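You operate a simulated robot arm through the tools that you are given. There is no shell and no other tool. Be economical: measure what you need, move in short steps, check, and stop when the job is done.

You are at the controls of a simulated robot arm. One attempt, no reset.

JOB
Take the rice canister and leave it on top of the orange pot plant.

The check looks at the end state, three seconds after you hand in, the way a careful person would. Anything else that was tipped, shoved, dropped, spilled or broken makes it a failure.

ROBOT AND FRAMES
A 7-joint arm with a two-finger parallel gripper, fixed in place. Base frame: the origin is at the foot of the arm, x ahead of it, y to its left, z up; the work surface is at about z = 0. Lengths are in m, angles in rad, forces in N, time in s.
With the tool pointing down near the work surface it reaches from about 0.24 to 0.62 m from the base axis. Its first joint turns from -1.152 to 1.152 rad. Payload 2.6 kg.
The tool frame sits at the grasp point between the pads (the TCP): z along the fingers, y along the line on which they close. The tips reach 0.03 m beyond it. Largest opening 0.094 m; finger width 0.028, thickness 0.01; the body of the gripper, 0.05 by 0.096 m, starts 0.055 m behind the TCP.
Orientation is told as [roll, pitch, yaw] about the base's x, y, z axes, in that order, counted from this pose: with the fingers straight down and closing along the base's y, the tool's x points along the base's -x, its y along +y and its z along -z.

CONTROLS
- The arm moves only by the tool apply_moves. Its argument "series" is a list that holds one entry, the list of rows, each a list of 4 numbers: the shift along the tool's x, y, z in m, then the turn about the tool's z in rad. In form: [[[x, y, z, spin], ...]]. A call has 1 to 20 rows; each row is the pose to reach, as a shift and turn from the pose commanded when the call began, along the tool's axes at that moment. "grip" is the opening, from 0 (shut) to 1 (fully open), set as the call begins (left out, the last holds). Each row takes 0.2 s and may step no farther than 0.05 m and 0.15 rad from the row before; otherwise, or with a gripper value out of range, the whole call is refused. A pose out of reach is approached as far as the arm can. The call stops where the force on the tool passes 40 N (or 10 N more than at its start, if that is more) or the arm is blocked; 0.2 s more then pass. Each finger travels about 0.072 m/s and halts on what it meets, pressing with about 24 N; the grip force reading is that of the motor and also rises with nothing between the fingers. The clock runs only during rows and for 0.2 s after the last one: add rows that repeat a pose to give the fingers time. The reply holds the time, the measured pose of the TCP, the force on the tool along the base axes, the opening and the grip force, in the units named above and with some noise.
- Cameras (640 x 400 px; columns grow to the right, rows downward): "scene" is fixed at [0.0497, 0.4507, 0.5568]; the picture's right is [-0.58, -0.82, 0.00], its down [-0.53, 0.37, -0.76] and it looks along [0.62, -0.44, -0.65] (base axes); focal length 239 px, centre (320, 200). "wrist" rides on the gripper at [0.076, 0.014, -0.103] in the tool frame; the picture's right is [-0.18, 0.98, 0.00], its down [-0.75, -0.14, -0.64] and it looks along [-0.63, -0.12, 0.77] (tool axes); focal length 243 px, centre (320, 200). There is no depth. A picture from a camera that has moved, and an enlarged one, comes with that camera's place and axes in the base frame and with its lens.
- capture(camera): a new picture of that camera. No time passes.
- close_up(camera, box): a new picture of the part [left, top, right, bottom] of that camera's present view, enlarged. No time passes.
- job_done(): hands the job in; it is judged then, once.

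Work in short steps. Places have to be worked out from the pictures, the camera data and where the tool is seen: move nearer, look again, correct. Check each grasp and each placing, and mend what went wrong. You have 90 turns and 46 pictures in all, those below and enlarged ones among them. Open the gripper and draw the arm clear of the work before you hand the job in, unless the task says otherwise; then end with one line.

The tools are called after ">>>" by a JSON object that holds its "method" and its "body". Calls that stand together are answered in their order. apply_moves: Moves the arm, as the interface text tells. Its arguments: {"type":"object","properties":{"series":{"type":"array"},"grip":{"type":"number"}},"required":["series"]} The other tools are called the same way: capture (camera) takes a picture; close_up (camera, box) takes an enlarged picture of a part of a camera's view; job_done () hands the job in.

At the start:

```text
time_s: 0.0
position: [0.2249, 0.2829, 0.3707]
tool_rot: [0.0, 0.0, 0.0]
contact_force: [0.7, 0.3, -0.8]
finger_gap: 0.0943
finger_force: 0.1
```

scene: 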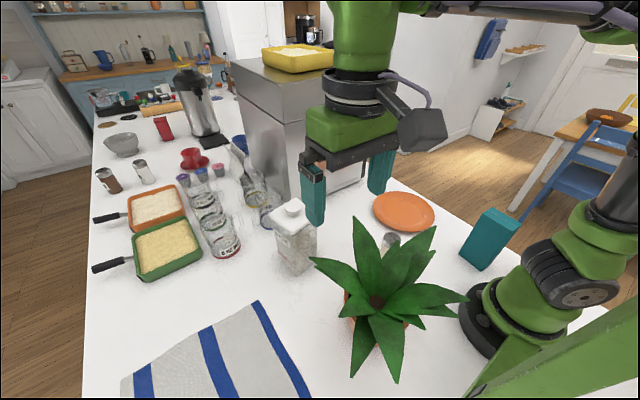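
wrist: 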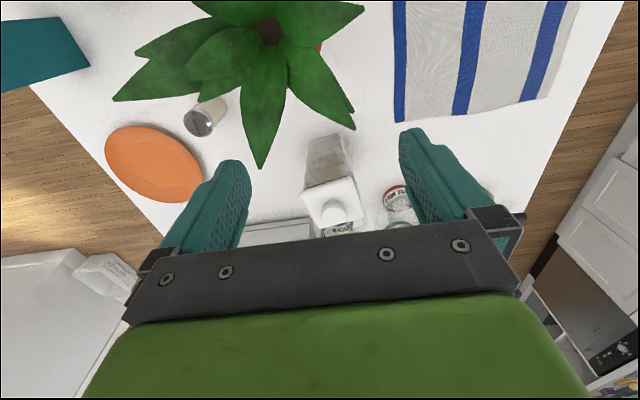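

The scene shows a whitish square container near the tool and a plant in an orange pot. I take enlarged views to identify which object is the rice canister.

>>> {"method": "close_up", "body": {"camera": "scene", "box": [180, 140, 480, 390]}}

>>> {"method": "close_up", "body": {"camera": "scene", "box": [80, 50, 280, 290]}}

>>> {"method": "close_up", "body": {"camera": "wrist", "box": [100, 0, 460, 240]}}

```text
1.60 times, centred on (330, 265) of scene
camera zoom: at [0.0497, 0.4507, 0.5568], right [-0.58, -0.82, 0.0], down [-0.53, 0.37, -0.76], along [0.62, -0.44, -0.65], focal length 382 px, centre (304, 96)
```

zoom: 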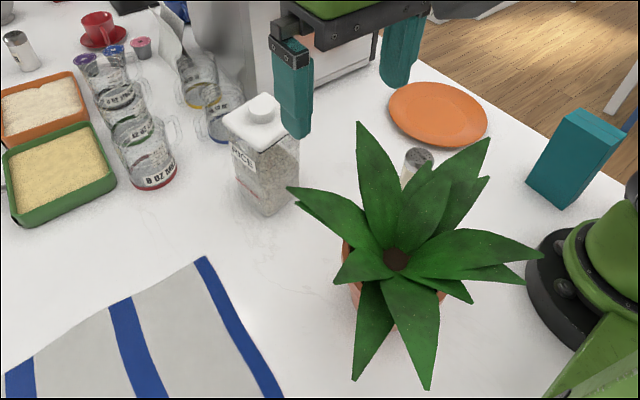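

```text
1.67 times, centred on (180, 170) of scene
camera zoom: at [0.0497, 0.4507, 0.5568], right [-0.58, -0.82, 0.0], down [-0.53, 0.37, -0.76], along [0.62, -0.44, -0.65], focal length 398 px, centre (553, 250)
```

zoom: 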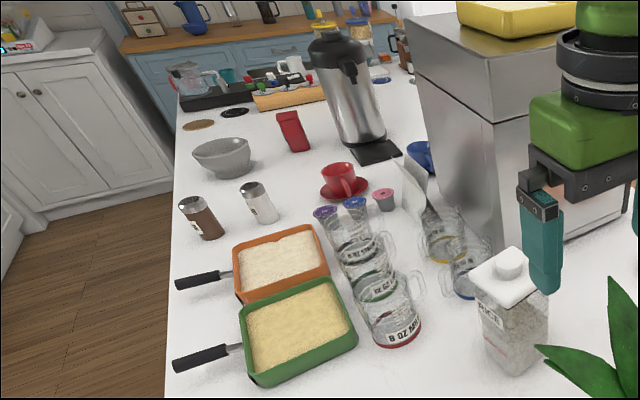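

```text
1.67 times, centred on (280, 120) of wrist
camera zoom: at [0.1483, 0.2973, 0.4731], right [0.18, 0.98, 0.0], down [0.75, -0.14, 0.64], along [0.63, -0.12, -0.77], focal length 404 px, centre (387, 333)
```

zoom: 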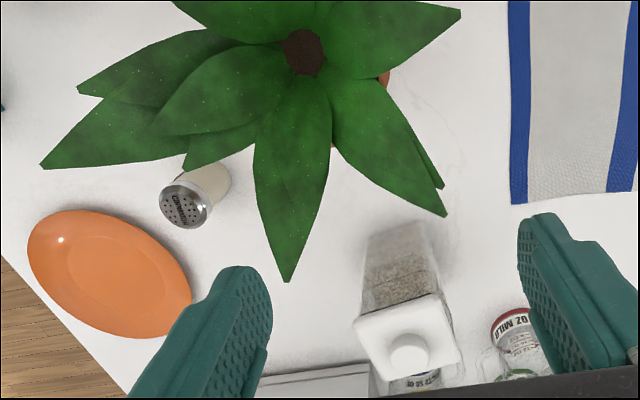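

The canister labelled RICE has its lid centre at about (0.402, 0.271), knob top about z = 0.20, lid about 0.08 wide, yaw about +0.19. The plant's centre is about (0.17, 0.225, 0.094), with leaf tips up to about z = 0.225. I move above the canister and align the yaw.

>>> {"method": "apply_moves", "body": {"series": [[[-0.036, -0.0024, 0, -0.04], [-0.072, -0.0048, 0, -0.08], [-0.108, -0.0072, 0, -0.12], [-0.144, -0.0096, 0, -0.16], [-0.1776, -0.012, 0, -0.19], [-0.1776, -0.012, 0, -0.19]]], "grip": 1}}

>>> {"method": "capture", "body": {"camera": "wrist"}}

>>> {"method": "capture", "body": {"camera": "scene"}}

```text
time_s: 1.4
position: [0.4033, 0.2703, 0.3715]
tool_rot: [0.001, -0.001, 0.191]
contact_force: [-0.3, 0.5, 0.1]
finger_gap: 0.094
finger_force: 0.1
```

```text
40 pictures are left
camera wrist: at [0.3259, 0.2703, 0.4726], right [-0.01, 1.0, 0.0], down [0.77, 0.0, 0.64], along [0.64, 0.0, -0.77], focal length 243 px, centre (320, 200)
```

wrist: 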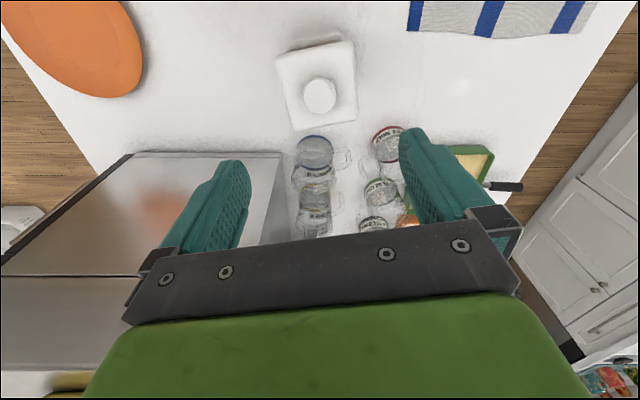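

```text
39 pictures are left
```

scene: 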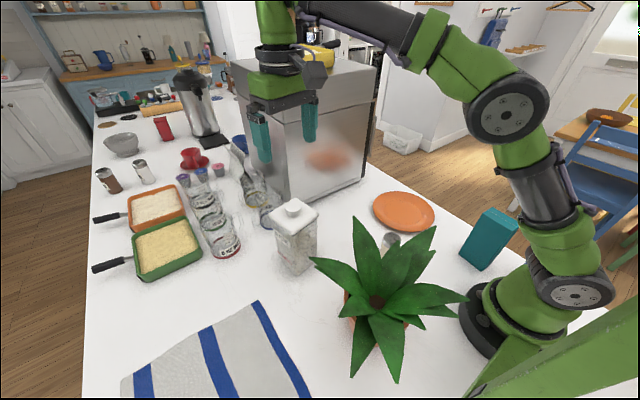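

The lid centre is at about (0.406, 0.270) with yaw about 0.19, so I am aligned within 3 mm. I descend partway and look again.

>>> {"method": "apply_moves", "body": {"series": [[[-0.0027, 0, 0.04, 0], [-0.0027, 0, 0.08, 0], [-0.0027, 0, 0.115, 0], [-0.0027, 0, 0.135, 0], [-0.0027, 0, 0.135, 0]]]}}

>>> {"method": "close_up", "body": {"camera": "scene", "box": [200, 120, 400, 290]}}

>>> {"method": "capture", "body": {"camera": "wrist"}}

```text
time_s: 2.6
position: [0.4061, 0.2705, 0.2348]
tool_rot: [0.001, 0.0, 0.191]
contact_force: [-0.3, -0.8, -0.2]
finger_gap: 0.094
finger_force: 0.2
```

```text
2.35 times, centred on (300, 205) of scene
camera zoom: at [0.0497, 0.4507, 0.5568], right [-0.58, -0.82, 0.0], down [-0.53, 0.37, -0.76], along [0.62, -0.44, -0.65], focal length 561 px, centre (367, 188)
```

zoom: 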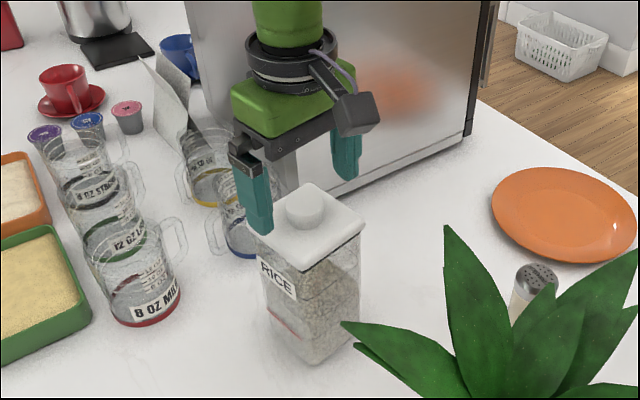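

```text
37 pictures are left
camera wrist: at [0.3279, 0.2699, 0.3363], right [0.0, 1.0, 0.0], down [0.77, 0.0, 0.64], along [0.64, 0.0, -0.77], focal length 243 px, centre (320, 200)
```

wrist: 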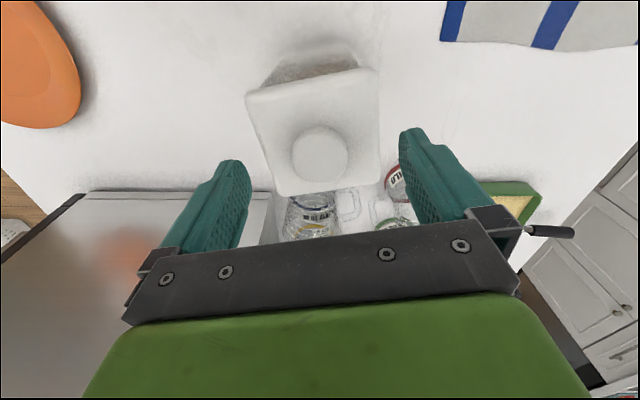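

Refined lid centre is about (0.408, 0.270), about 0.083 wide, knob top about z = 0.195. I descend in small steps to TCP z of about 0.16, so the pads straddle the lid and upper body.

>>> {"method": "apply_moves", "body": {"series": [[[-0.002, -0.001, 0.02, 0.005], [-0.002, -0.001, 0.035, 0.005], [-0.002, -0.001, 0.045, 0.005], [-0.002, -0.001, 0.055, 0.005], [-0.002, -0.001, 0.065, 0.005], [-0.002, -0.001, 0.074, 0.005], [-0.002, -0.001, 0.074, 0.005]]]}}

>>> {"method": "close_up", "body": {"camera": "scene", "box": [220, 140, 380, 280]}}

>>> {"method": "capture", "body": {"camera": "wrist"}}

```text
time_s: 4.2
position: [0.407, 0.271, 0.1622]
tool_rot: [-0.001, -0.001, 0.185]
contact_force: [-0.5, -0.2, 0.2]
finger_gap: 0.0941
finger_force: 0.1
```

```text
2.86 times, centred on (300, 210) of scene
camera zoom: at [0.0497, 0.4507, 0.5568], right [-0.58, -0.82, 0.0], down [-0.53, 0.37, -0.76], along [0.62, -0.44, -0.65], focal length 682 px, centre (377, 171)
```

zoom: 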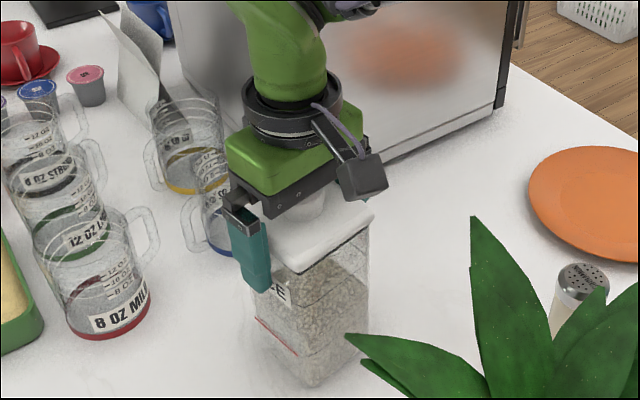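

```text
35 pictures are left
camera wrist: at [0.3293, 0.271, 0.2644], right [0.0, 1.0, 0.0], down [0.77, 0.0, 0.64], along [0.64, 0.0, -0.77], focal length 243 px, centre (320, 200)
```

wrist: 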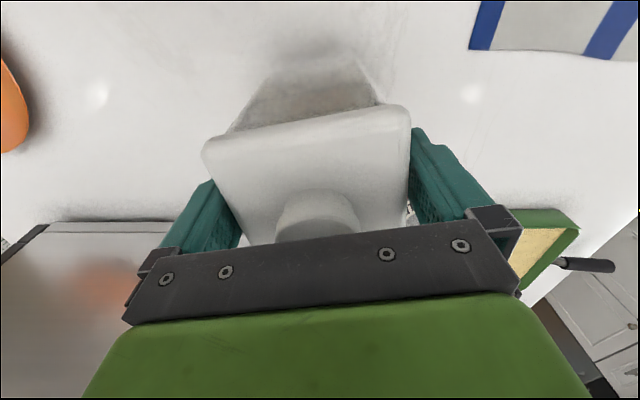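

The fingers straddle the lid without contact. I close the gripper and wait.

>>> {"method": "apply_moves", "body": {"series": [[[0, 0, 0, 0], [0, 0, 0, 0], [0, 0, 0, 0], [0, 0, 0, 0], [0, 0, 0, 0]]], "grip": 0}}

```text
time_s: 5.4
position: [0.406, 0.2712, 0.1619]
tool_rot: [0.0, 0.001, 0.185]
contact_force: [1.3, -2.3, 0.6]
finger_gap: 0.0906
finger_force: 24.2
```

The gripper holds at a gap of 0.0906 with 24 N, so the lid is gripped. I lift slightly to test the hold.

>>> {"method": "apply_moves", "body": {"series": [[[0, 0, -0.01, 0], [0, 0, -0.025, 0], [0, 0, -0.04, 0], [0, 0, -0.04, 0]]]}}

>>> {"method": "close_up", "body": {"camera": "scene", "box": [200, 120, 400, 290]}}

```text
time_s: 6.4
position: [0.4068, 0.2717, 0.2006]
tool_rot: [-0.002, -0.001, 0.186]
contact_force: [-0.3, 0.4, -0.9]
finger_gap: 0.0905
finger_force: 23.7
```

```text
2.35 times, centred on (300, 205) of scene
camera zoom: at [0.0497, 0.4507, 0.5568], right [-0.58, -0.82, 0.0], down [-0.53, 0.37, -0.76], along [0.62, -0.44, -0.65], focal length 561 px, centre (367, 188)
```

zoom: 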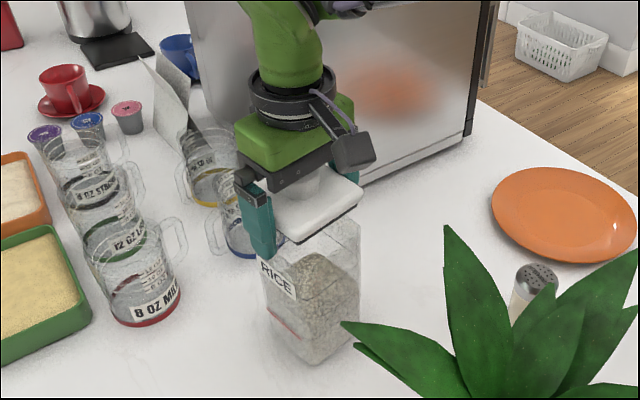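

The lid came off; it is a separate part and the body stayed on the table. I look closer to compare the widths of lid and body.

>>> {"method": "close_up", "body": {"camera": "scene", "box": [260, 180, 340, 280]}}

>>> {"method": "capture", "body": {"camera": "wrist"}}

```text
4.00 times, centred on (300, 230) of scene
camera zoom: at [0.0497, 0.4507, 0.5568], right [-0.58, -0.82, 0.0], down [-0.53, 0.37, -0.76], along [0.62, -0.44, -0.65], focal length 954 px, centre (400, 80)
```

zoom: 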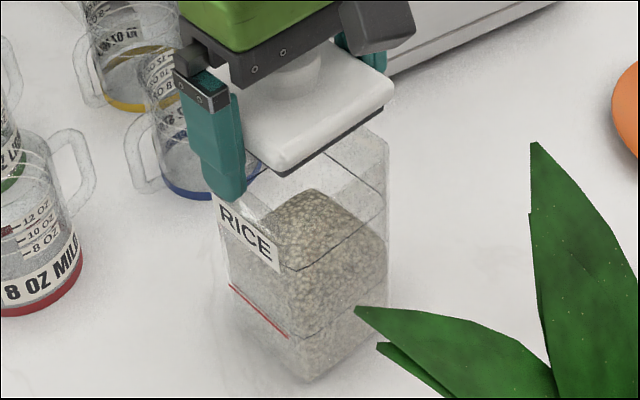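

```text
32 pictures are left
camera wrist: at [0.3292, 0.2716, 0.3036], right [0.0, 1.0, 0.0], down [0.77, 0.0, 0.64], along [0.64, 0.0, -0.77], focal length 243 px, centre (320, 200)
```

wrist: 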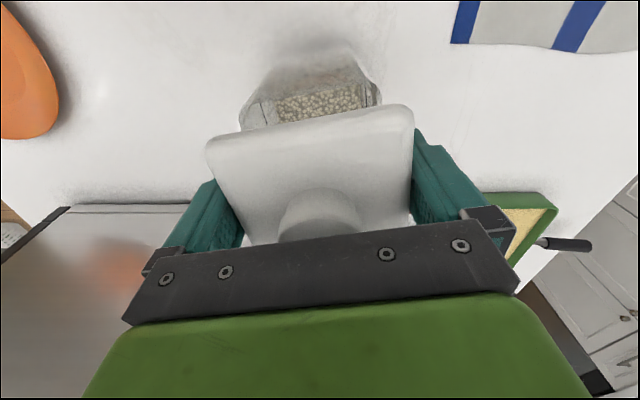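

The body is about 0.07 wide and the loose lid about 0.09, so the two cannot be gripped together. My plan is to set the lid back and regrip it higher so the tips are level with its underside. Then I park it on the free table near (0.43, 0.10), move the body to the plant, and replace the lid. First I lower it back.

>>> {"method": "apply_moves", "body": {"series": [[[0, 0, 0.02, 0], [0, 0, 0.032, 0], [0, 0, 0.038, 0], [0, 0, 0.0395, 0], [0, 0, 0.0395, 0]]]}}

>>> {"method": "apply_moves", "body": {"series": [[[0, 0, 0, 0], [0, 0, 0, 0], [0, 0, 0, 0]]], "grip": 1}}

>>> {"method": "apply_moves", "body": {"series": [[[0, 0, -0.005, 0], [0, 0, -0.015, 0], [0, 0, -0.024, 0], [0, 0, -0.024, 0]]]}}

>>> {"method": "close_up", "body": {"camera": "scene", "box": [260, 180, 340, 280]}}

```text
time_s: 7.3
position: [0.4069, 0.2715, 0.1701]
tool_rot: [0.003, -0.009, 0.182]
contact_force: [-1.1, -1.9, 3.6]
finger_gap: 0.0903
finger_force: 24.0
stopped in row 4: the force on the tool passed its limit (the readings are from after the stop); the commanded pose is now the measured one
```

```text
time_s: 8.1
position: [0.4078, 0.2735, 0.1679]
tool_rot: [0.004, -0.009, 0.182]
contact_force: [0.0, -0.3, -0.4]
finger_gap: 0.0938
finger_force: 0.0
```

```text
time_s: 9.1
position: [0.4076, 0.2708, 0.1918]
tool_rot: [0.003, -0.01, 0.18]
contact_force: [0.5, 0.3, -0.4]
finger_gap: 0.0938
finger_force: 0.0
```

```text
4.00 times, centred on (300, 230) of scene
camera zoom: at [0.0497, 0.4507, 0.5568], right [-0.58, -0.82, 0.0], down [-0.53, 0.37, -0.76], along [0.62, -0.44, -0.65], focal length 954 px, centre (400, 80)
```

zoom: 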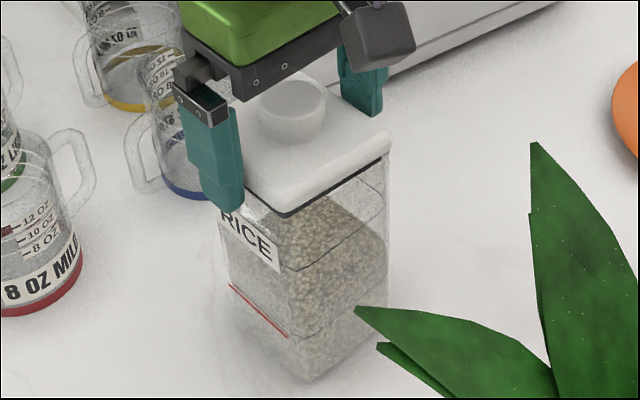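

The lid is resting on the body, possibly a few millimetres short of fully seated. I check it with the wrist camera before regripping.

>>> {"method": "capture", "body": {"camera": "wrist"}}

>>> {"method": "close_up", "body": {"camera": "scene", "box": [200, 120, 400, 290]}}

```text
30 pictures are left
camera wrist: at [0.329, 0.2716, 0.2946], right [0.0, 1.0, 0.0], down [0.76, -0.01, 0.65], along [0.65, 0.0, -0.76], focal length 243 px, centre (320, 200)
```

wrist: 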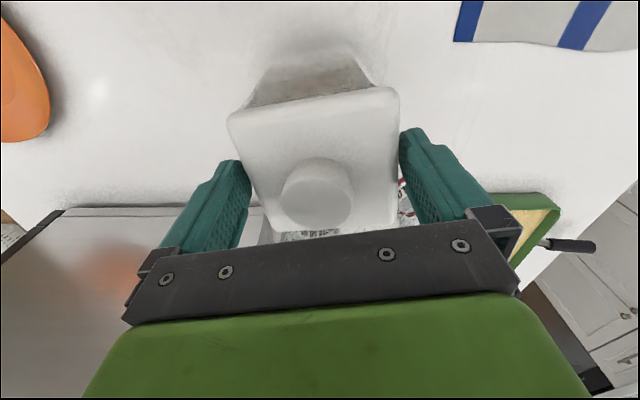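

```text
2.35 times, centred on (300, 205) of scene
camera zoom: at [0.0497, 0.4507, 0.5568], right [-0.58, -0.82, 0.0], down [-0.53, 0.37, -0.76], along [0.62, -0.44, -0.65], focal length 561 px, centre (367, 188)
```

zoom: 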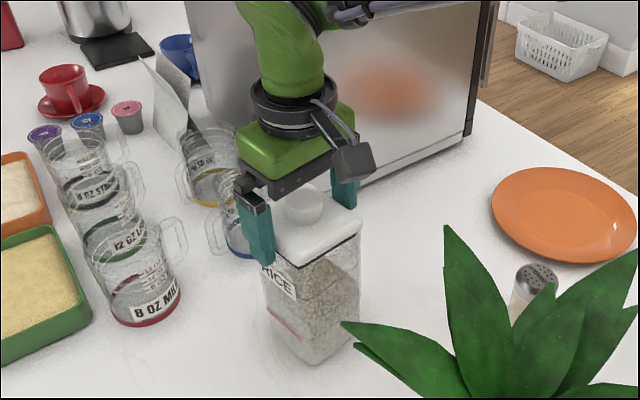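

The lid now looks seated as it did originally. I grip it at this higher level and lift.

>>> {"method": "apply_moves", "body": {"series": [[[0, 0, 0, 0], [0, 0, 0, 0], [0, 0, 0, 0], [0, 0, 0, 0]]], "grip": 0}}

>>> {"method": "apply_moves", "body": {"series": [[[0, 0, -0.01, 0], [0, 0, -0.025, 0], [0, 0, -0.05, 0], [0, 0, -0.08, 0], [0, 0, -0.08, 0]]]}}

>>> {"method": "close_up", "body": {"camera": "scene", "box": [220, 120, 380, 280]}}

```text
time_s: 10.1
position: [0.4071, 0.272, 0.1932]
tool_rot: [0.003, -0.01, 0.181]
contact_force: [0.8, -2.7, 3.2]
finger_gap: 0.0863
finger_force: 24.0
```

```text
time_s: 11.3
position: [0.409, 0.2712, 0.2727]
tool_rot: [0.003, -0.009, 0.181]
contact_force: [0.6, 0.0, 0.1]
finger_gap: 0.0866
finger_force: 24.3
```

```text
2.50 times, centred on (300, 200) of scene
camera zoom: at [0.0497, 0.4507, 0.5568], right [-0.58, -0.82, 0.0], down [-0.53, 0.37, -0.76], along [0.62, -0.44, -0.65], focal length 596 px, centre (370, 200)
```

zoom: 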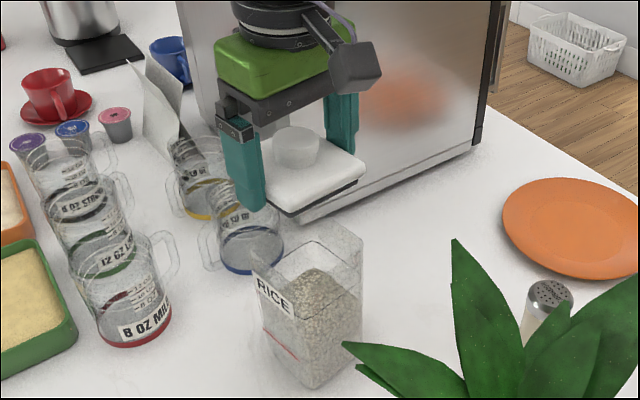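

The lid is held at 0.0865 and the body stayed standing. I carry the lid over to about (0.43, 0.10).

>>> {"method": "apply_moves", "body": {"series": [[[0.002, -0.035, 0, 0], [0.004, -0.07, 0, 0], [0.006, -0.105, 0, 0], [0.008, -0.14, 0, 0], [0.0101, -0.172, 0, 0], [0.0101, -0.172, 0.04, 0], [0.0101, -0.172, 0.08, 0], [0.0101, -0.172, 0.12, 0], [0.0101, -0.172, 0.16, 0], [0.0101, -0.172, 0.19, 0], [0.0101, -0.172, 0.21, 0], [0.0101, -0.172, 0.21, 0]]]}}

>>> {"method": "capture", "body": {"camera": "scene"}}

>>> {"method": "close_up", "body": {"camera": "scene", "box": [280, 140, 440, 260]}}

```text
time_s: 13.9
position: [0.4291, 0.1024, 0.0595]
tool_rot: [0.003, -0.008, 0.181]
contact_force: [0.1, -0.5, -1.2]
finger_gap: 0.0868
finger_force: 24.2
```

```text
27 pictures are left
```

scene: 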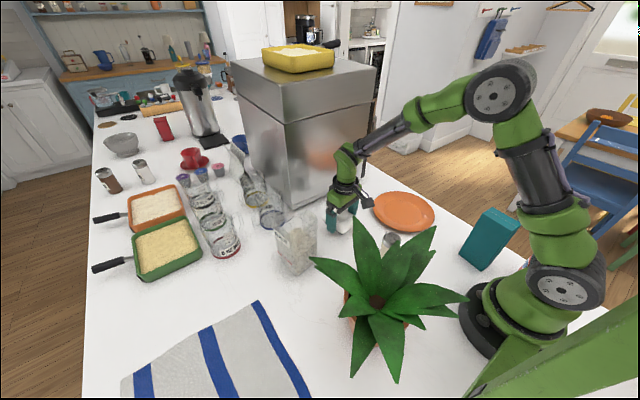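

```text
3.33 times, centred on (360, 200) of scene
camera zoom: at [0.0497, 0.4507, 0.5568], right [-0.58, -0.82, 0.0], down [-0.53, 0.37, -0.76], along [0.62, -0.44, -0.65], focal length 795 px, centre (187, 200)
```

zoom: 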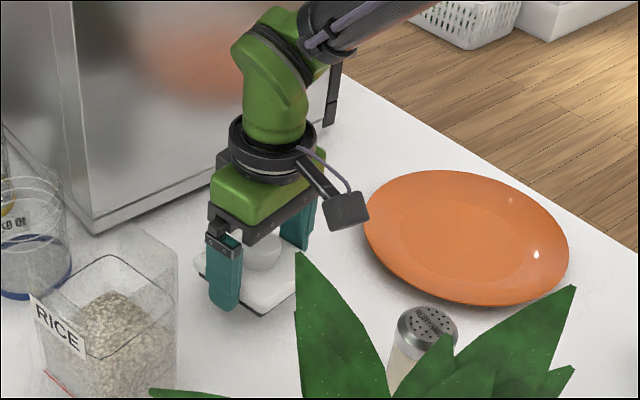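

The spot is clear of the plate, shaker and body. I lower the rest of the way in small steps until light contact.

>>> {"method": "apply_moves", "body": {"series": [[[0, 0, 0.01, 0], [0, 0, 0.015, 0], [0, 0, 0.018, 0], [0, 0, 0.02, 0], [0, 0, 0.022, 0], [0, 0, 0.022, 0]]]}}

>>> {"method": "close_up", "body": {"camera": "scene", "box": [310, 180, 390, 250]}}

```text
time_s: 15.3
position: [0.4303, 0.1022, 0.0388]
tool_rot: [0.003, -0.008, 0.18]
contact_force: [0.5, 0.5, -0.1]
finger_gap: 0.0864
finger_force: 23.8
```

```text
5.71 times, centred on (350, 215) of scene
camera zoom: at [0.0497, 0.4507, 0.5568], right [-0.58, -0.82, 0.0], down [-0.53, 0.37, -0.76], along [0.62, -0.44, -0.65], focal length 1364 px, centre (149, 114)
```

zoom: 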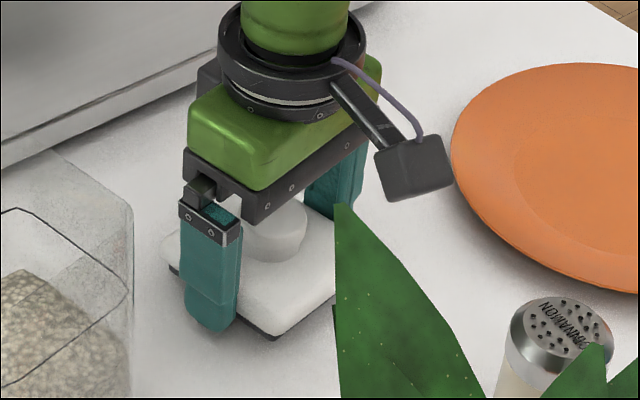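

There is no contact yet and the tips are about 9 mm above the table. I lower in finer steps.

>>> {"method": "apply_moves", "body": {"series": [[[0, 0, 0.002, 0], [0, 0, 0.0035, 0], [0, 0, 0.005, 0], [0, 0, 0.0065, 0], [0, 0, 0.0065, 0]]]}}

```text
time_s: 16.5
position: [0.4289, 0.1024, 0.0333]
tool_rot: [0.006, -0.01, 0.182]
contact_force: [-0.3, 2.5, 5.0]
finger_gap: 0.0865
finger_force: 24.5
```

Light contact (5 N upward) shows the lid on the table. I release, rise slowly, and look.

>>> {"method": "apply_moves", "body": {"series": [[[0, 0, 0, 0], [0, 0, 0, 0], [0, 0, 0, 0], [0, 0, 0, 0]]], "grip": 1}}

>>> {"method": "apply_moves", "body": {"series": [[[0, 0, -0.01, 0], [0, 0, -0.025, 0], [0, 0, -0.05, 0], [0, 0, -0.09, 0], [0, 0, -0.13, 0], [0, 0, -0.17, 0], [0, 0, -0.21, 0], [0, 0, -0.25, 0], [0, 0, -0.28, 0], [0, 0, -0.28, 0]]]}}

>>> {"method": "capture", "body": {"camera": "wrist"}}

>>> {"method": "close_up", "body": {"camera": "scene", "box": [240, 160, 420, 290]}}

```text
time_s: 17.5
position: [0.4307, 0.1002, 0.0326]
tool_rot: [0.004, -0.009, 0.183]
contact_force: [0.4, 0.3, -0.2]
finger_gap: 0.0941
finger_force: 0.1
```

```text
time_s: 19.7
position: [0.4261, 0.0982, 0.3147]
tool_rot: [0.003, -0.009, 0.182]
contact_force: [-0.4, -0.5, 0.4]
finger_gap: 0.0941
finger_force: 0.0
```

```text
24 pictures are left
camera wrist: at [0.3476, 0.0986, 0.4158], right [0.0, 1.0, 0.0], down [0.76, -0.01, 0.65], along [0.65, 0.0, -0.76], focal length 243 px, centre (320, 200)
```

wrist: 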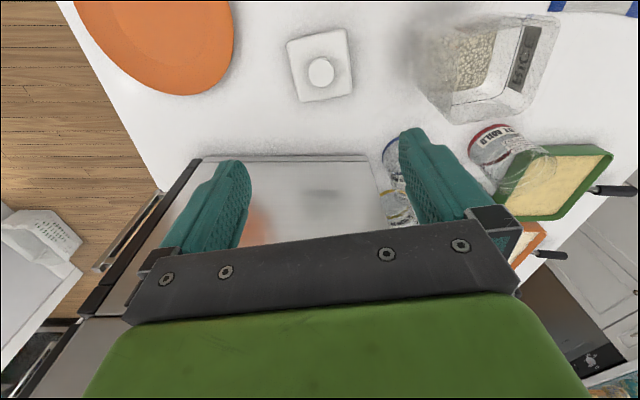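

```text
3.08 times, centred on (330, 225) of scene
camera zoom: at [0.0497, 0.4507, 0.5568], right [-0.58, -0.82, 0.0], down [-0.53, 0.37, -0.76], along [0.62, -0.44, -0.65], focal length 734 px, centre (289, 123)
```

zoom: 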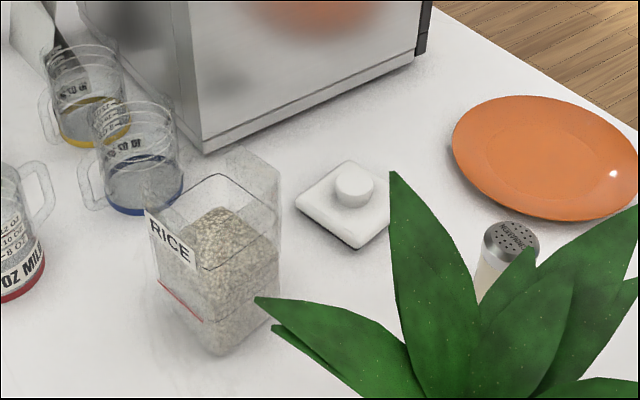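

The lid is parked flat and everything else is undisturbed. I move back above the open body and look down at it.

>>> {"method": "apply_moves", "body": {"series": [[[-0.003, 0.04, 0, 0], [-0.006, 0.08, 0, 0], [-0.009, 0.12, 0, 0], [-0.0118, 0.16, 0, 0], [-0.0118, 0.1727, 0, 0], [-0.0118, 0.1727, 0, 0]]]}}

>>> {"method": "close_up", "body": {"camera": "wrist", "box": [220, 10, 440, 150]}}

>>> {"method": "close_up", "body": {"camera": "scene", "box": [260, 190, 340, 280]}}

```text
time_s: 21.1
position: [0.4081, 0.2711, 0.3128]
tool_rot: [0.002, -0.009, 0.181]
contact_force: [-0.4, 0.3, 0.3]
finger_gap: 0.0938
finger_force: 0.1
```

```text
2.86 times, centred on (330, 80) of wrist
camera zoom: at [0.3289, 0.2706, 0.415], right [0.0, 1.0, 0.0], down [0.76, -0.01, 0.65], along [0.65, 0.0, -0.76], focal length 693 px, centre (291, 543)
```

zoom: 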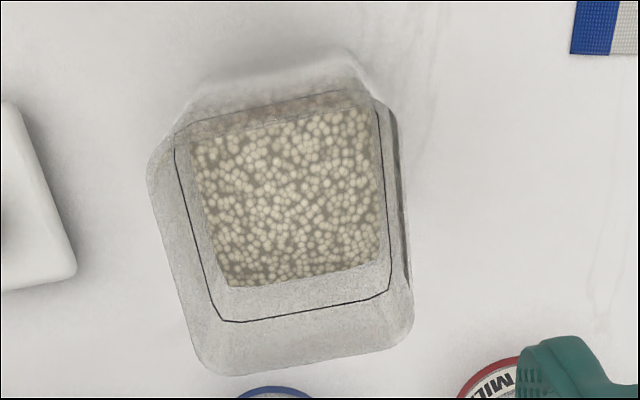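

```text
4.44 times, centred on (300, 235) of scene
camera zoom: at [0.0497, 0.4507, 0.5568], right [-0.58, -0.82, 0.0], down [-0.53, 0.37, -0.76], along [0.62, -0.44, -0.65], focal length 1060 px, centre (409, 44)
```

zoom: 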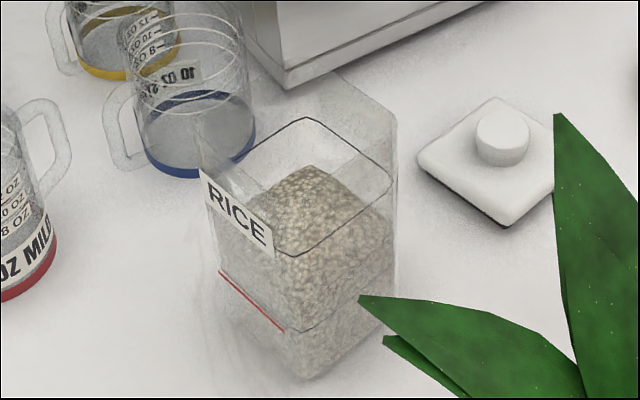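

The open body has a rim about 0.08 wide, centred near (0.407, 0.270). I descend to TCP z of about 0.14, straddling the body walls.

>>> {"method": "apply_moves", "body": {"series": [[[0, 0, 0.04, 0], [0, 0, 0.08, 0], [0, 0, 0.1, 0], [0, 0, 0.115, 0], [0, 0, 0.13, 0], [0, 0, 0.145, 0], [0, 0, 0.16, 0], [0, 0, 0.172, 0], [0, 0, 0.172, 0]]]}}

>>> {"method": "apply_moves", "body": {"series": [[[0, 0, 0, 0], [0, 0, 0, 0], [0, 0, 0, 0], [0, 0, 0, 0], [0, 0, 0, 0]]], "grip": 0}}

>>> {"method": "close_up", "body": {"camera": "scene", "box": [260, 170, 340, 280]}}

```text
time_s: 23.1
position: [0.4096, 0.274, 0.1415]
tool_rot: [0.002, -0.009, 0.182]
contact_force: [-0.1, -1.7, -0.2]
finger_gap: 0.094
finger_force: 0.0
```

```text
time_s: 24.3
position: [0.4108, 0.2737, 0.141]
tool_rot: [0.003, -0.007, 0.18]
contact_force: [0.4, 0.6, -1.2]
finger_gap: 0.0891
finger_force: 23.8
```

```text
3.64 times, centred on (300, 225) of scene
camera zoom: at [0.0498, 0.4507, 0.5568], right [-0.58, -0.82, 0.0], down [-0.53, 0.37, -0.76], along [0.62, -0.44, -0.65], focal length 868 px, centre (393, 109)
```

zoom: 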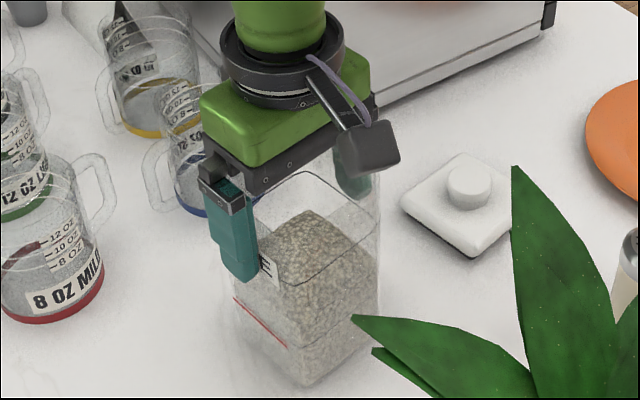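

The body is gripped at a gap of 0.089. I test-lift it gently.

>>> {"method": "apply_moves", "body": {"series": [[[0, 0, -0.005, 0], [0, 0, -0.012, 0], [0, 0, -0.02, 0], [0, 0, -0.03, 0], [0, 0, -0.03, 0], [0, 0, -0.03, 0]]]}}

>>> {"method": "close_up", "body": {"camera": "scene", "box": [260, 170, 340, 280]}}

```text
time_s: 25.7
position: [0.4084, 0.2726, 0.1725]
tool_rot: [0.004, -0.008, 0.183]
contact_force: [0.2, -0.2, -6.5]
finger_gap: 0.0895
finger_force: 23.7
```

```text
3.64 times, centred on (300, 225) of scene
camera zoom: at [0.0498, 0.4507, 0.5568], right [-0.58, -0.82, 0.0], down [-0.53, 0.37, -0.76], along [0.62, -0.44, -0.65], focal length 868 px, centre (393, 109)
```

zoom: 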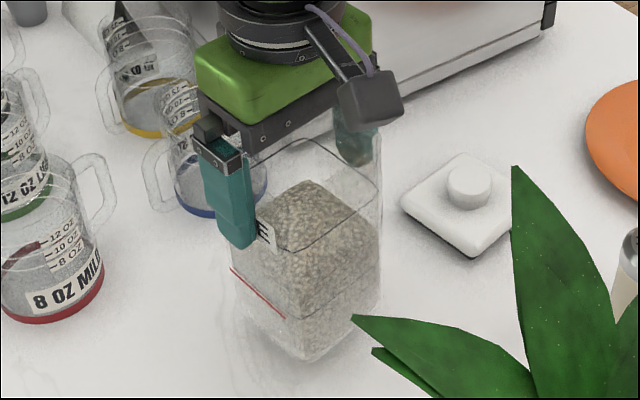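

The body lifts cleanly: 6.5 N of weight, no visible slip, and the rice is intact. I raise it to clear the leaves and move toward the plant's centre (0.17, 0.225).

>>> {"method": "apply_moves", "body": {"series": [[[0, 0, -0.04, 0], [0, 0, -0.08, 0], [0, 0, -0.12, 0], [0, 0, -0.16, 0], [0, 0, -0.2, 0], [0, 0, -0.24, 0], [0, 0, -0.26, 0], [0, 0, -0.26, 0]]]}}

>>> {"method": "apply_moves", "body": {"series": [[[0.03, -0.0005, 0, 0], [0.06, -0.001, 0, 0], [0.09, -0.0015, 0, 0], [0.12, -0.002, 0, 0], [0.15, -0.0025, 0, 0], [0.18, -0.003, 0, 0], [0.21, -0.0035, 0, 0], [0.2432, -0.004, 0, 0], [0.2432, -0.004, 0, 0], [0.2432, -0.004, 0, 0]]]}}

>>> {"method": "capture", "body": {"camera": "scene"}}

>>> {"method": "capture", "body": {"camera": "wrist"}}

```text
time_s: 27.5
position: [0.3999, 0.2671, 0.41]
tool_rot: [0.001, -0.009, 0.182]
contact_force: [0.2, 0.0, -6.7]
finger_gap: 0.0894
finger_force: 24.1
out of reach, approached as far as the arm can: row 6, 7, 8
```

```text
time_s: 29.7
position: [0.1601, 0.2206, 0.4075]
tool_rot: [0.005, -0.008, 0.181]
contact_force: [0.6, 0.1, -5.8]
finger_gap: 0.0893
finger_force: 24.2
```

```text
18 pictures are left
```

scene: 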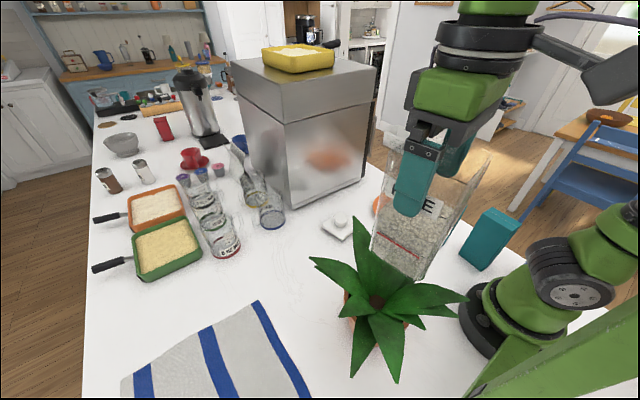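

```text
17 pictures are left
camera wrist: at [0.081, 0.2184, 0.5099], right [0.0, 1.0, 0.0], down [0.76, -0.01, 0.65], along [0.65, 0.0, -0.76], focal length 243 px, centre (320, 200)
```

wrist: 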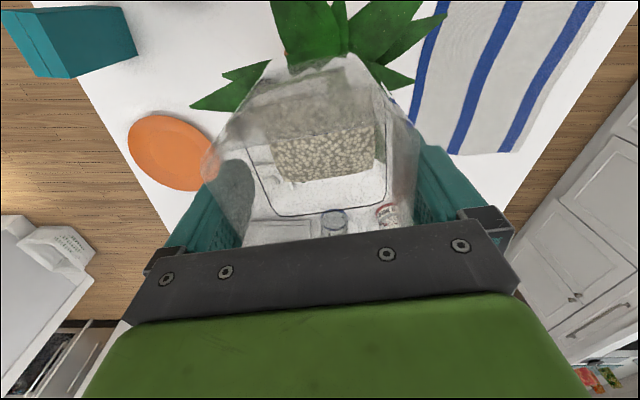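

The canister's bottom is at about z = 0.266, above the leaves. I centre it on the plant and descend slowly while watching the force, starting from -6.5 N.

>>> {"method": "apply_moves", "body": {"series": [[[-0.0135, 0.003, 0, 0], [-0.0135, 0.003, 0.01, 0], [-0.0135, 0.003, 0.02, 0], [-0.0135, 0.003, 0.03, 0], [-0.0135, 0.003, 0.04, 0], [-0.0135, 0.003, 0.05, 0], [-0.0135, 0.003, 0.06, 0], [-0.0135, 0.003, 0.06, 0]]]}}

>>> {"method": "close_up", "body": {"camera": "scene", "box": [290, 120, 490, 390]}}

```text
time_s: 31.5
position: [0.1732, 0.2234, 0.3477]
tool_rot: [0.004, -0.009, 0.181]
contact_force: [-1.1, 0.6, -5.3]
finger_gap: 0.0893
finger_force: 24.3
```

```text
1.48 times, centred on (390, 255) of scene
camera zoom: at [0.0497, 0.4507, 0.5568], right [-0.58, -0.82, 0.0], down [-0.53, 0.37, -0.76], along [0.62, -0.44, -0.65], focal length 354 px, centre (216, 118)
```

zoom: 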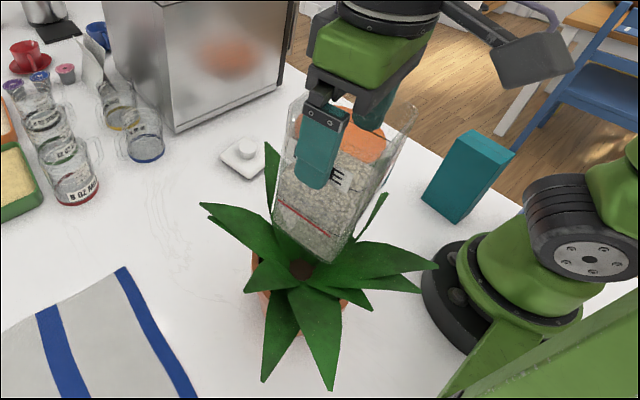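

There is still no contact with the bottom at about z = 0.207, so the canister is going down between the leaves. I continue in 7 mm steps.

>>> {"method": "apply_moves", "body": {"series": [[[0, 0, 0.007, 0], [0, 0, 0.014, 0], [0, 0, 0.021, 0], [0, 0, 0.028, 0], [0, 0, 0.035, 0], [0, 0, 0.042, 0], [0, 0, 0.042, 0]]]}}

>>> {"method": "close_up", "body": {"camera": "scene", "box": [290, 120, 490, 390]}}

```text
time_s: 33.1
position: [0.173, 0.2237, 0.3056]
tool_rot: [0.002, -0.009, 0.182]
contact_force: [-0.2, -0.3, -7.4]
finger_gap: 0.0895
finger_force: 23.6
```

```text
1.48 times, centred on (390, 255) of scene
camera zoom: at [0.0497, 0.4507, 0.5568], right [-0.58, -0.82, 0.0], down [-0.53, 0.37, -0.76], along [0.62, -0.44, -0.65], focal length 354 px, centre (216, 118)
```

zoom: 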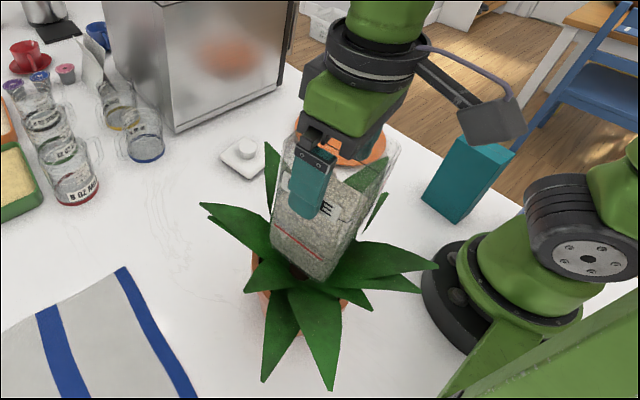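

Still no contact at a bottom height of about 0.165. I continue down in 5 mm steps.

>>> {"method": "apply_moves", "body": {"series": [[[0, 0, 0.006, 0], [0, 0, 0.012, 0], [0, 0, 0.018, 0], [0, 0, 0.023, 0], [0, 0, 0.028, 0], [0, 0, 0.033, 0], [0, 0, 0.038, 0], [0, 0, 0.038, 0]]]}}

>>> {"method": "close_up", "body": {"camera": "scene", "box": [310, 150, 490, 390]}}

```text
time_s: 34.9
position: [0.1731, 0.2243, 0.2682]
tool_rot: [0.004, -0.009, 0.181]
contact_force: [-0.3, 0.1, -6.9]
finger_gap: 0.0896
finger_force: 24.1
```

```text
1.67 times, centred on (400, 270) of scene
camera zoom: at [0.0497, 0.4507, 0.5568], right [-0.58, -0.82, 0.0], down [-0.53, 0.37, -0.76], along [0.62, -0.44, -0.65], focal length 398 px, centre (187, 83)
```

zoom: 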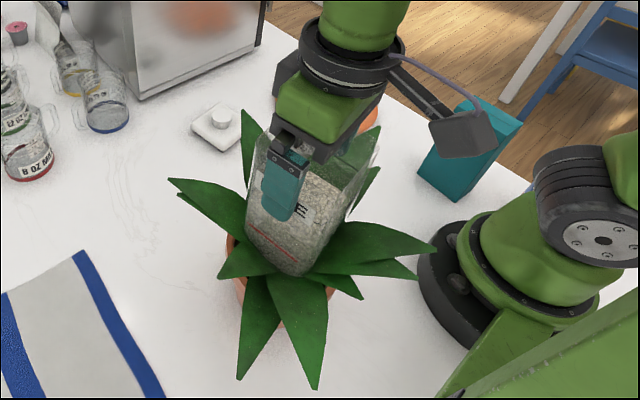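

The bottom is at about 0.127 and going in between the leaves, still without contact. I continue with smaller steps.

>>> {"method": "apply_moves", "body": {"series": [[[0, 0, 0.004, 0], [0, 0, 0.008, 0], [0, 0, 0.012, 0], [0, 0, 0.016, 0], [0, 0, 0.019, 0], [0, 0, 0.022, 0], [0, 0, 0.025, 0], [0, 0, 0.025, 0]]]}}

```text
time_s: 36.7
position: [0.1731, 0.2239, 0.2435]
tool_rot: [0.004, -0.009, 0.183]
contact_force: [1.1, 1.6, 16.2]
finger_gap: 0.0893
finger_force: 24.5
```

Contact: the force rose from -7 to +16 N with the bottom at about z = 0.102. I ease up a little to take off the excess press and then look.

>>> {"method": "apply_moves", "body": {"series": [[[0, 0, -0.001, 0], [0, 0, -0.0015, 0], [0, 0, -0.0015, 0]]]}}

>>> {"method": "capture", "body": {"camera": "scene"}}

```text
time_s: 37.5
position: [0.1725, 0.2232, 0.2429]
tool_rot: [0.002, -0.003, 0.182]
contact_force: [-0.5, -0.2, -5.4]
finger_gap: 0.0894
finger_force: 24.0
```

```text
13 pictures are left
```

scene: 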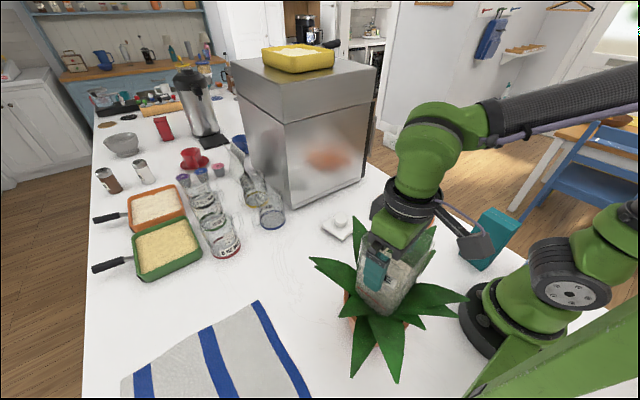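

It is just touching and the plant has not moved. I lower 1 mm and open; the fingers stay alongside to catch any lean, and I check before withdrawing.

>>> {"method": "apply_moves", "body": {"series": [[[0, 0, 0.001, 0], [0, 0, 0.001, 0]]]}}

>>> {"method": "apply_moves", "body": {"series": [[[0, 0, 0, 0], [0, 0, 0, 0], [0, 0, 0, 0], [0, 0, 0, 0], [0, 0, 0, 0]]], "grip": 1}}

>>> {"method": "close_up", "body": {"camera": "scene", "box": [310, 190, 490, 390]}}

```text
time_s: 38.1
position: [0.173, 0.2236, 0.2431]
tool_rot: [0.002, -0.007, 0.182]
contact_force: [0.4, 0.6, -6.4]
finger_gap: 0.0895
finger_force: 23.8
```

```text
time_s: 39.3
position: [0.1739, 0.2233, 0.2449]
tool_rot: [0.003, -0.007, 0.182]
contact_force: [0.1, 0.6, -0.4]
finger_gap: 0.094
finger_force: 0.0
```

```text
2.00 times, centred on (400, 290) of scene
camera zoom: at [0.0497, 0.4507, 0.5568], right [-0.58, -0.82, 0.0], down [-0.53, 0.37, -0.76], along [0.62, -0.44, -0.65], focal length 477 px, centre (160, 20)
```

zoom: 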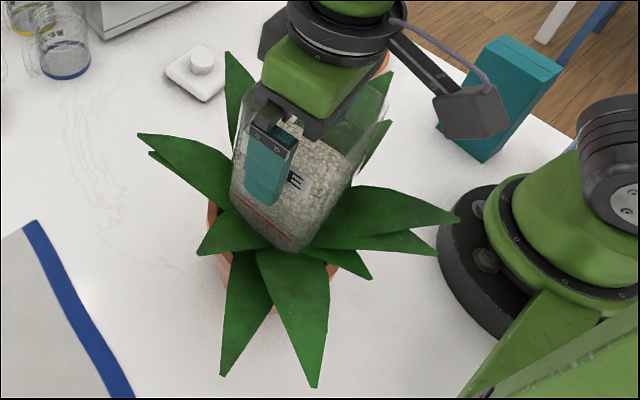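

The force is near zero with the fingers open and the canister is standing. I withdraw straight up slowly.

>>> {"method": "apply_moves", "body": {"series": [[[0, 0, -0.006, 0], [0, 0, -0.014, 0], [0, 0, -0.022, 0], [0, 0, -0.032, 0], [0, 0, -0.042, 0], [0, 0, -0.055, 0], [0, 0, -0.07, 0], [0, 0, -0.09, 0], [0, 0, -0.11, 0], [0, 0, -0.13, 0], [0, 0, -0.15, 0], [0, 0, -0.15, 0]]]}}

>>> {"method": "close_up", "body": {"camera": "scene", "box": [290, 150, 490, 390]}}

>>> {"method": "capture", "body": {"camera": "wrist"}}

```text
time_s: 41.9
position: [0.1723, 0.2244, 0.3947]
tool_rot: [0.003, -0.008, 0.181]
contact_force: [0.1, -0.2, -0.4]
finger_gap: 0.0939
finger_force: 0.0
```

```text
1.67 times, centred on (390, 270) of scene
camera zoom: at [0.0497, 0.4507, 0.5568], right [-0.58, -0.82, 0.0], down [-0.53, 0.37, -0.76], along [0.62, -0.44, -0.65], focal length 398 px, centre (203, 83)
```

zoom: 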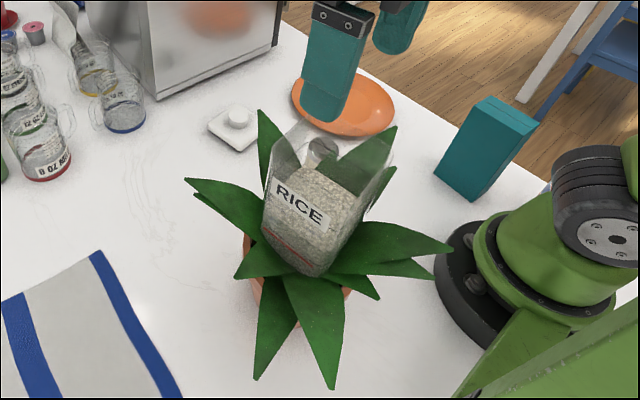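

```text
10 pictures are left
camera wrist: at [0.093, 0.2239, 0.4958], right [0.0, 1.0, 0.01], down [0.76, -0.01, 0.65], along [0.65, 0.0, -0.76], focal length 243 px, centre (320, 200)
```

wrist: 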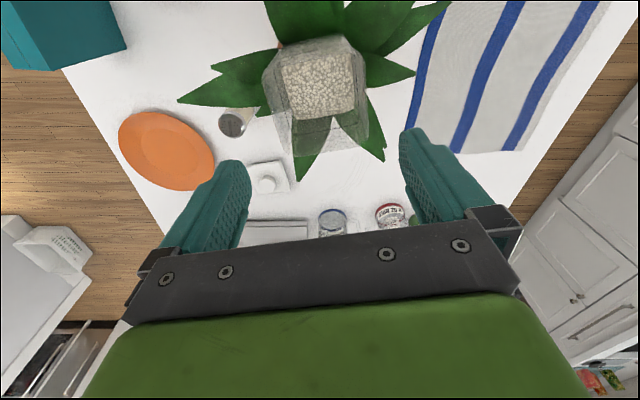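

I check for tilt of the body with an enlarged wrist view.

>>> {"method": "close_up", "body": {"camera": "wrist", "box": [230, 10, 410, 170]}}

```text
2.50 times, centred on (320, 90) of wrist
camera zoom: at [0.093, 0.2239, 0.4958], right [0.0, 1.0, 0.01], down [0.76, -0.01, 0.65], along [0.65, 0.0, -0.76], focal length 606 px, centre (320, 475)
```

zoom: 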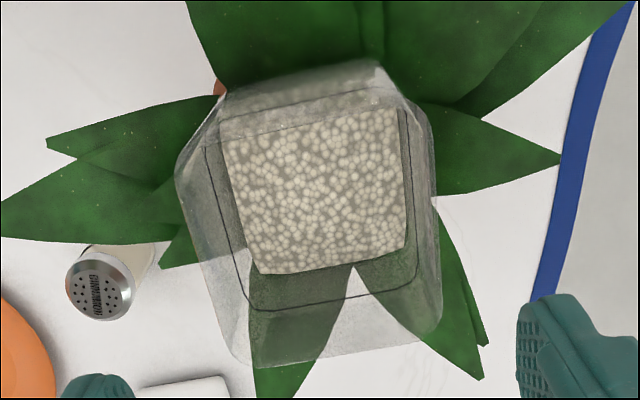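

The body stands upright, centred near (0.173, 0.224) with yaw about 0.22 and rim at about z = 0.27. Now I fetch the lid, moving above its parked spot at (0.430, 0.1015) and descending partway.

>>> {"method": "apply_moves", "body": {"series": [[[-0.033, -0.0239, 0, 0], [-0.066, -0.0478, 0, 0], [-0.099, -0.0717, 0, 0], [-0.132, -0.0956, 0, 0], [-0.165, -0.1195, 0, 0], [-0.198, -0.1434, 0, 0], [-0.2312, -0.1673, 0, 0], [-0.2312, -0.1673, 0.05, 0], [-0.2312, -0.1673, 0.1, 0], [-0.2312, -0.1673, 0.15, 0], [-0.2312, -0.1673, 0.2, 0], [-0.2312, -0.1673, 0.25, 0], [-0.2312, -0.1673, 0.28, 0], [-0.2312, -0.1673, 0.28, 0]]]}}

>>> {"method": "capture", "body": {"camera": "wrist"}}

```text
time_s: 44.9
position: [0.4298, 0.1013, 0.1139]
tool_rot: [0.001, -0.008, 0.183]
contact_force: [0.5, -0.7, 0.3]
finger_gap: 0.0938
finger_force: 0.0
```

```text
8 pictures are left
camera wrist: at [0.3516, 0.1018, 0.215], right [0.0, 1.0, 0.01], down [0.76, -0.01, 0.65], along [0.65, 0.0, -0.76], focal length 243 px, centre (320, 200)
```

wrist: 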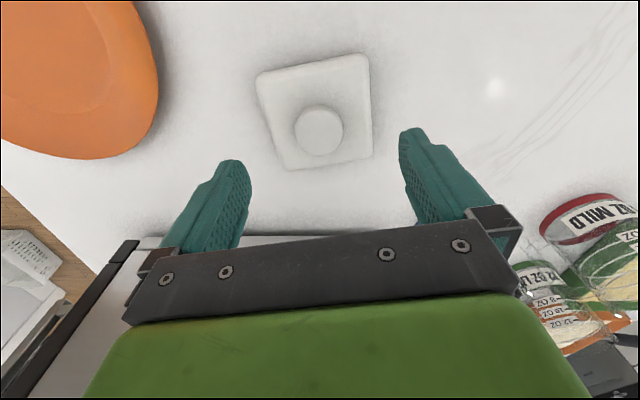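

The lid is centred between the fingers. I descend to the earlier lid-grip height and close.

>>> {"method": "apply_moves", "body": {"series": [[[0, 0, 0.03, 0], [0, 0, 0.05, 0], [0, 0, 0.065, 0], [0, 0, 0.074, 0], [0, 0, 0.08, 0], [0, 0, 0.08, 0]]]}}

>>> {"method": "apply_moves", "body": {"series": [[[0, 0, 0, 0], [0, 0, 0, 0], [0, 0, 0, 0], [0, 0, 0, 0]]], "grip": 0}}

>>> {"method": "apply_moves", "body": {"series": [[[0, 0, -0.01, 0], [0, 0, -0.03, 0], [0, 0, -0.07, 0], [0, 0, -0.11, 0], [0, 0, -0.15, 0], [0, 0, -0.19, 0], [0, 0, -0.23, 0], [0, 0, -0.27, 0], [0, 0, -0.31, 0], [0, 0, -0.345, 0], [0, 0, -0.345, 0]]]}}

```text
time_s: 46.3
position: [0.432, 0.1035, 0.0338]
tool_rot: [0.002, -0.008, 0.183]
contact_force: [0.4, -0.2, -0.8]
finger_gap: 0.0941
finger_force: 0.1
```

```text
time_s: 47.3
position: [0.4316, 0.1022, 0.0344]
tool_rot: [0.003, -0.01, 0.182]
contact_force: [-0.2, -0.1, -0.7]
finger_gap: 0.0862
finger_force: 23.8
```

```text
time_s: 49.7
position: [0.43, 0.0991, 0.3793]
tool_rot: [0.004, -0.009, 0.183]
contact_force: [0.5, 0.1, -0.2]
finger_gap: 0.0859
finger_force: 23.7
```

The lid is held (0.086). I carry it back over the body with the same offsets reversed, adding +0.035 yaw to match the body.

>>> {"method": "apply_moves", "body": {"series": [[[0.033, 0.0239, 0, 0], [0.066, 0.0478, 0, 0], [0.099, 0.0717, 0, 0], [0.132, 0.0956, 0, 0], [0.165, 0.1195, 0, 0], [0.198, 0.1434, 0, -0.02], [0.2312, 0.1673, 0, -0.035], [0.2312, 0.1673, 0.02, -0.035], [0.2312, 0.1673, 0.04, -0.035], [0.2312, 0.1673, 0.055, -0.035], [0.2312, 0.1673, 0.055, -0.035]]]}}

>>> {"method": "close_up", "body": {"camera": "scene", "box": [340, 150, 440, 290]}}

>>> {"method": "close_up", "body": {"camera": "wrist", "box": [180, 60, 460, 250]}}

```text
time_s: 52.1
position: [0.1728, 0.2247, 0.3226]
tool_rot: [0.004, -0.01, 0.215]
contact_force: [0.5, 0.0, 0.3]
finger_gap: 0.0859
finger_force: 24.7
```

```text
2.86 times, centred on (390, 220) of scene
camera zoom: at [0.0497, 0.4507, 0.5568], right [-0.58, -0.82, 0.0], down [-0.53, 0.37, -0.76], along [0.62, -0.44, -0.65], focal length 682 px, centre (120, 143)
```

zoom: 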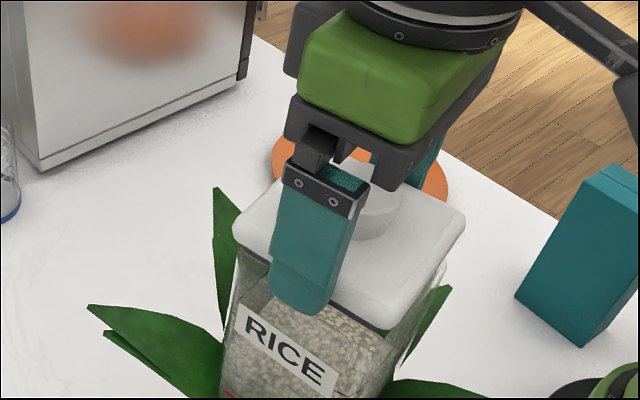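

```text
2.11 times, centred on (320, 155) of wrist
camera zoom: at [0.0941, 0.2209, 0.4246], right [-0.03, 1.0, 0.0], down [0.76, 0.02, 0.65], along [0.65, 0.02, -0.76], focal length 511 px, centre (320, 295)
```

zoom: 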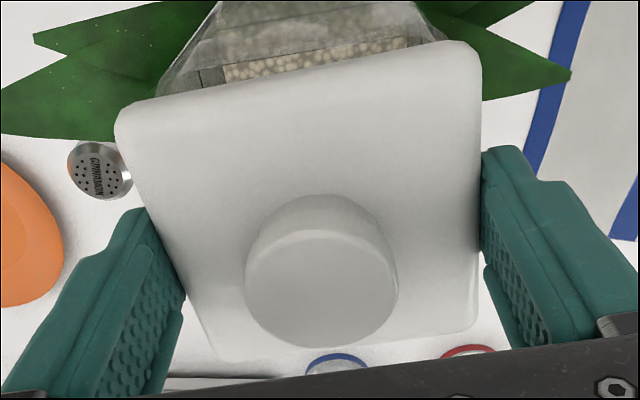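

The lid hovers about 2.5 cm above its seat and looks aligned. I descend gently with force checks.

>>> {"method": "apply_moves", "body": {"series": [[[0, 0, 0.006, 0], [0, 0, 0.012, 0], [0, 0, 0.016, 0], [0, 0, 0.016, 0]]]}}

>>> {"method": "apply_moves", "body": {"series": [[[0, 0, 0.002, 0], [0, 0, 0.004, 0], [0, 0, 0.004, 0]]]}}

```text
time_s: 53.1
position: [0.1716, 0.2241, 0.3072]
tool_rot: [0.004, -0.004, 0.216]
contact_force: [-3.9, -1.1, 10.5]
finger_gap: 0.0863
finger_force: 23.9
```

```text
time_s: 53.9
position: [0.1732, 0.2239, 0.3032]
tool_rot: [0.001, -0.009, 0.216]
contact_force: [-1.0, 0.4, 16.0]
finger_gap: 0.0861
finger_force: 23.9
```

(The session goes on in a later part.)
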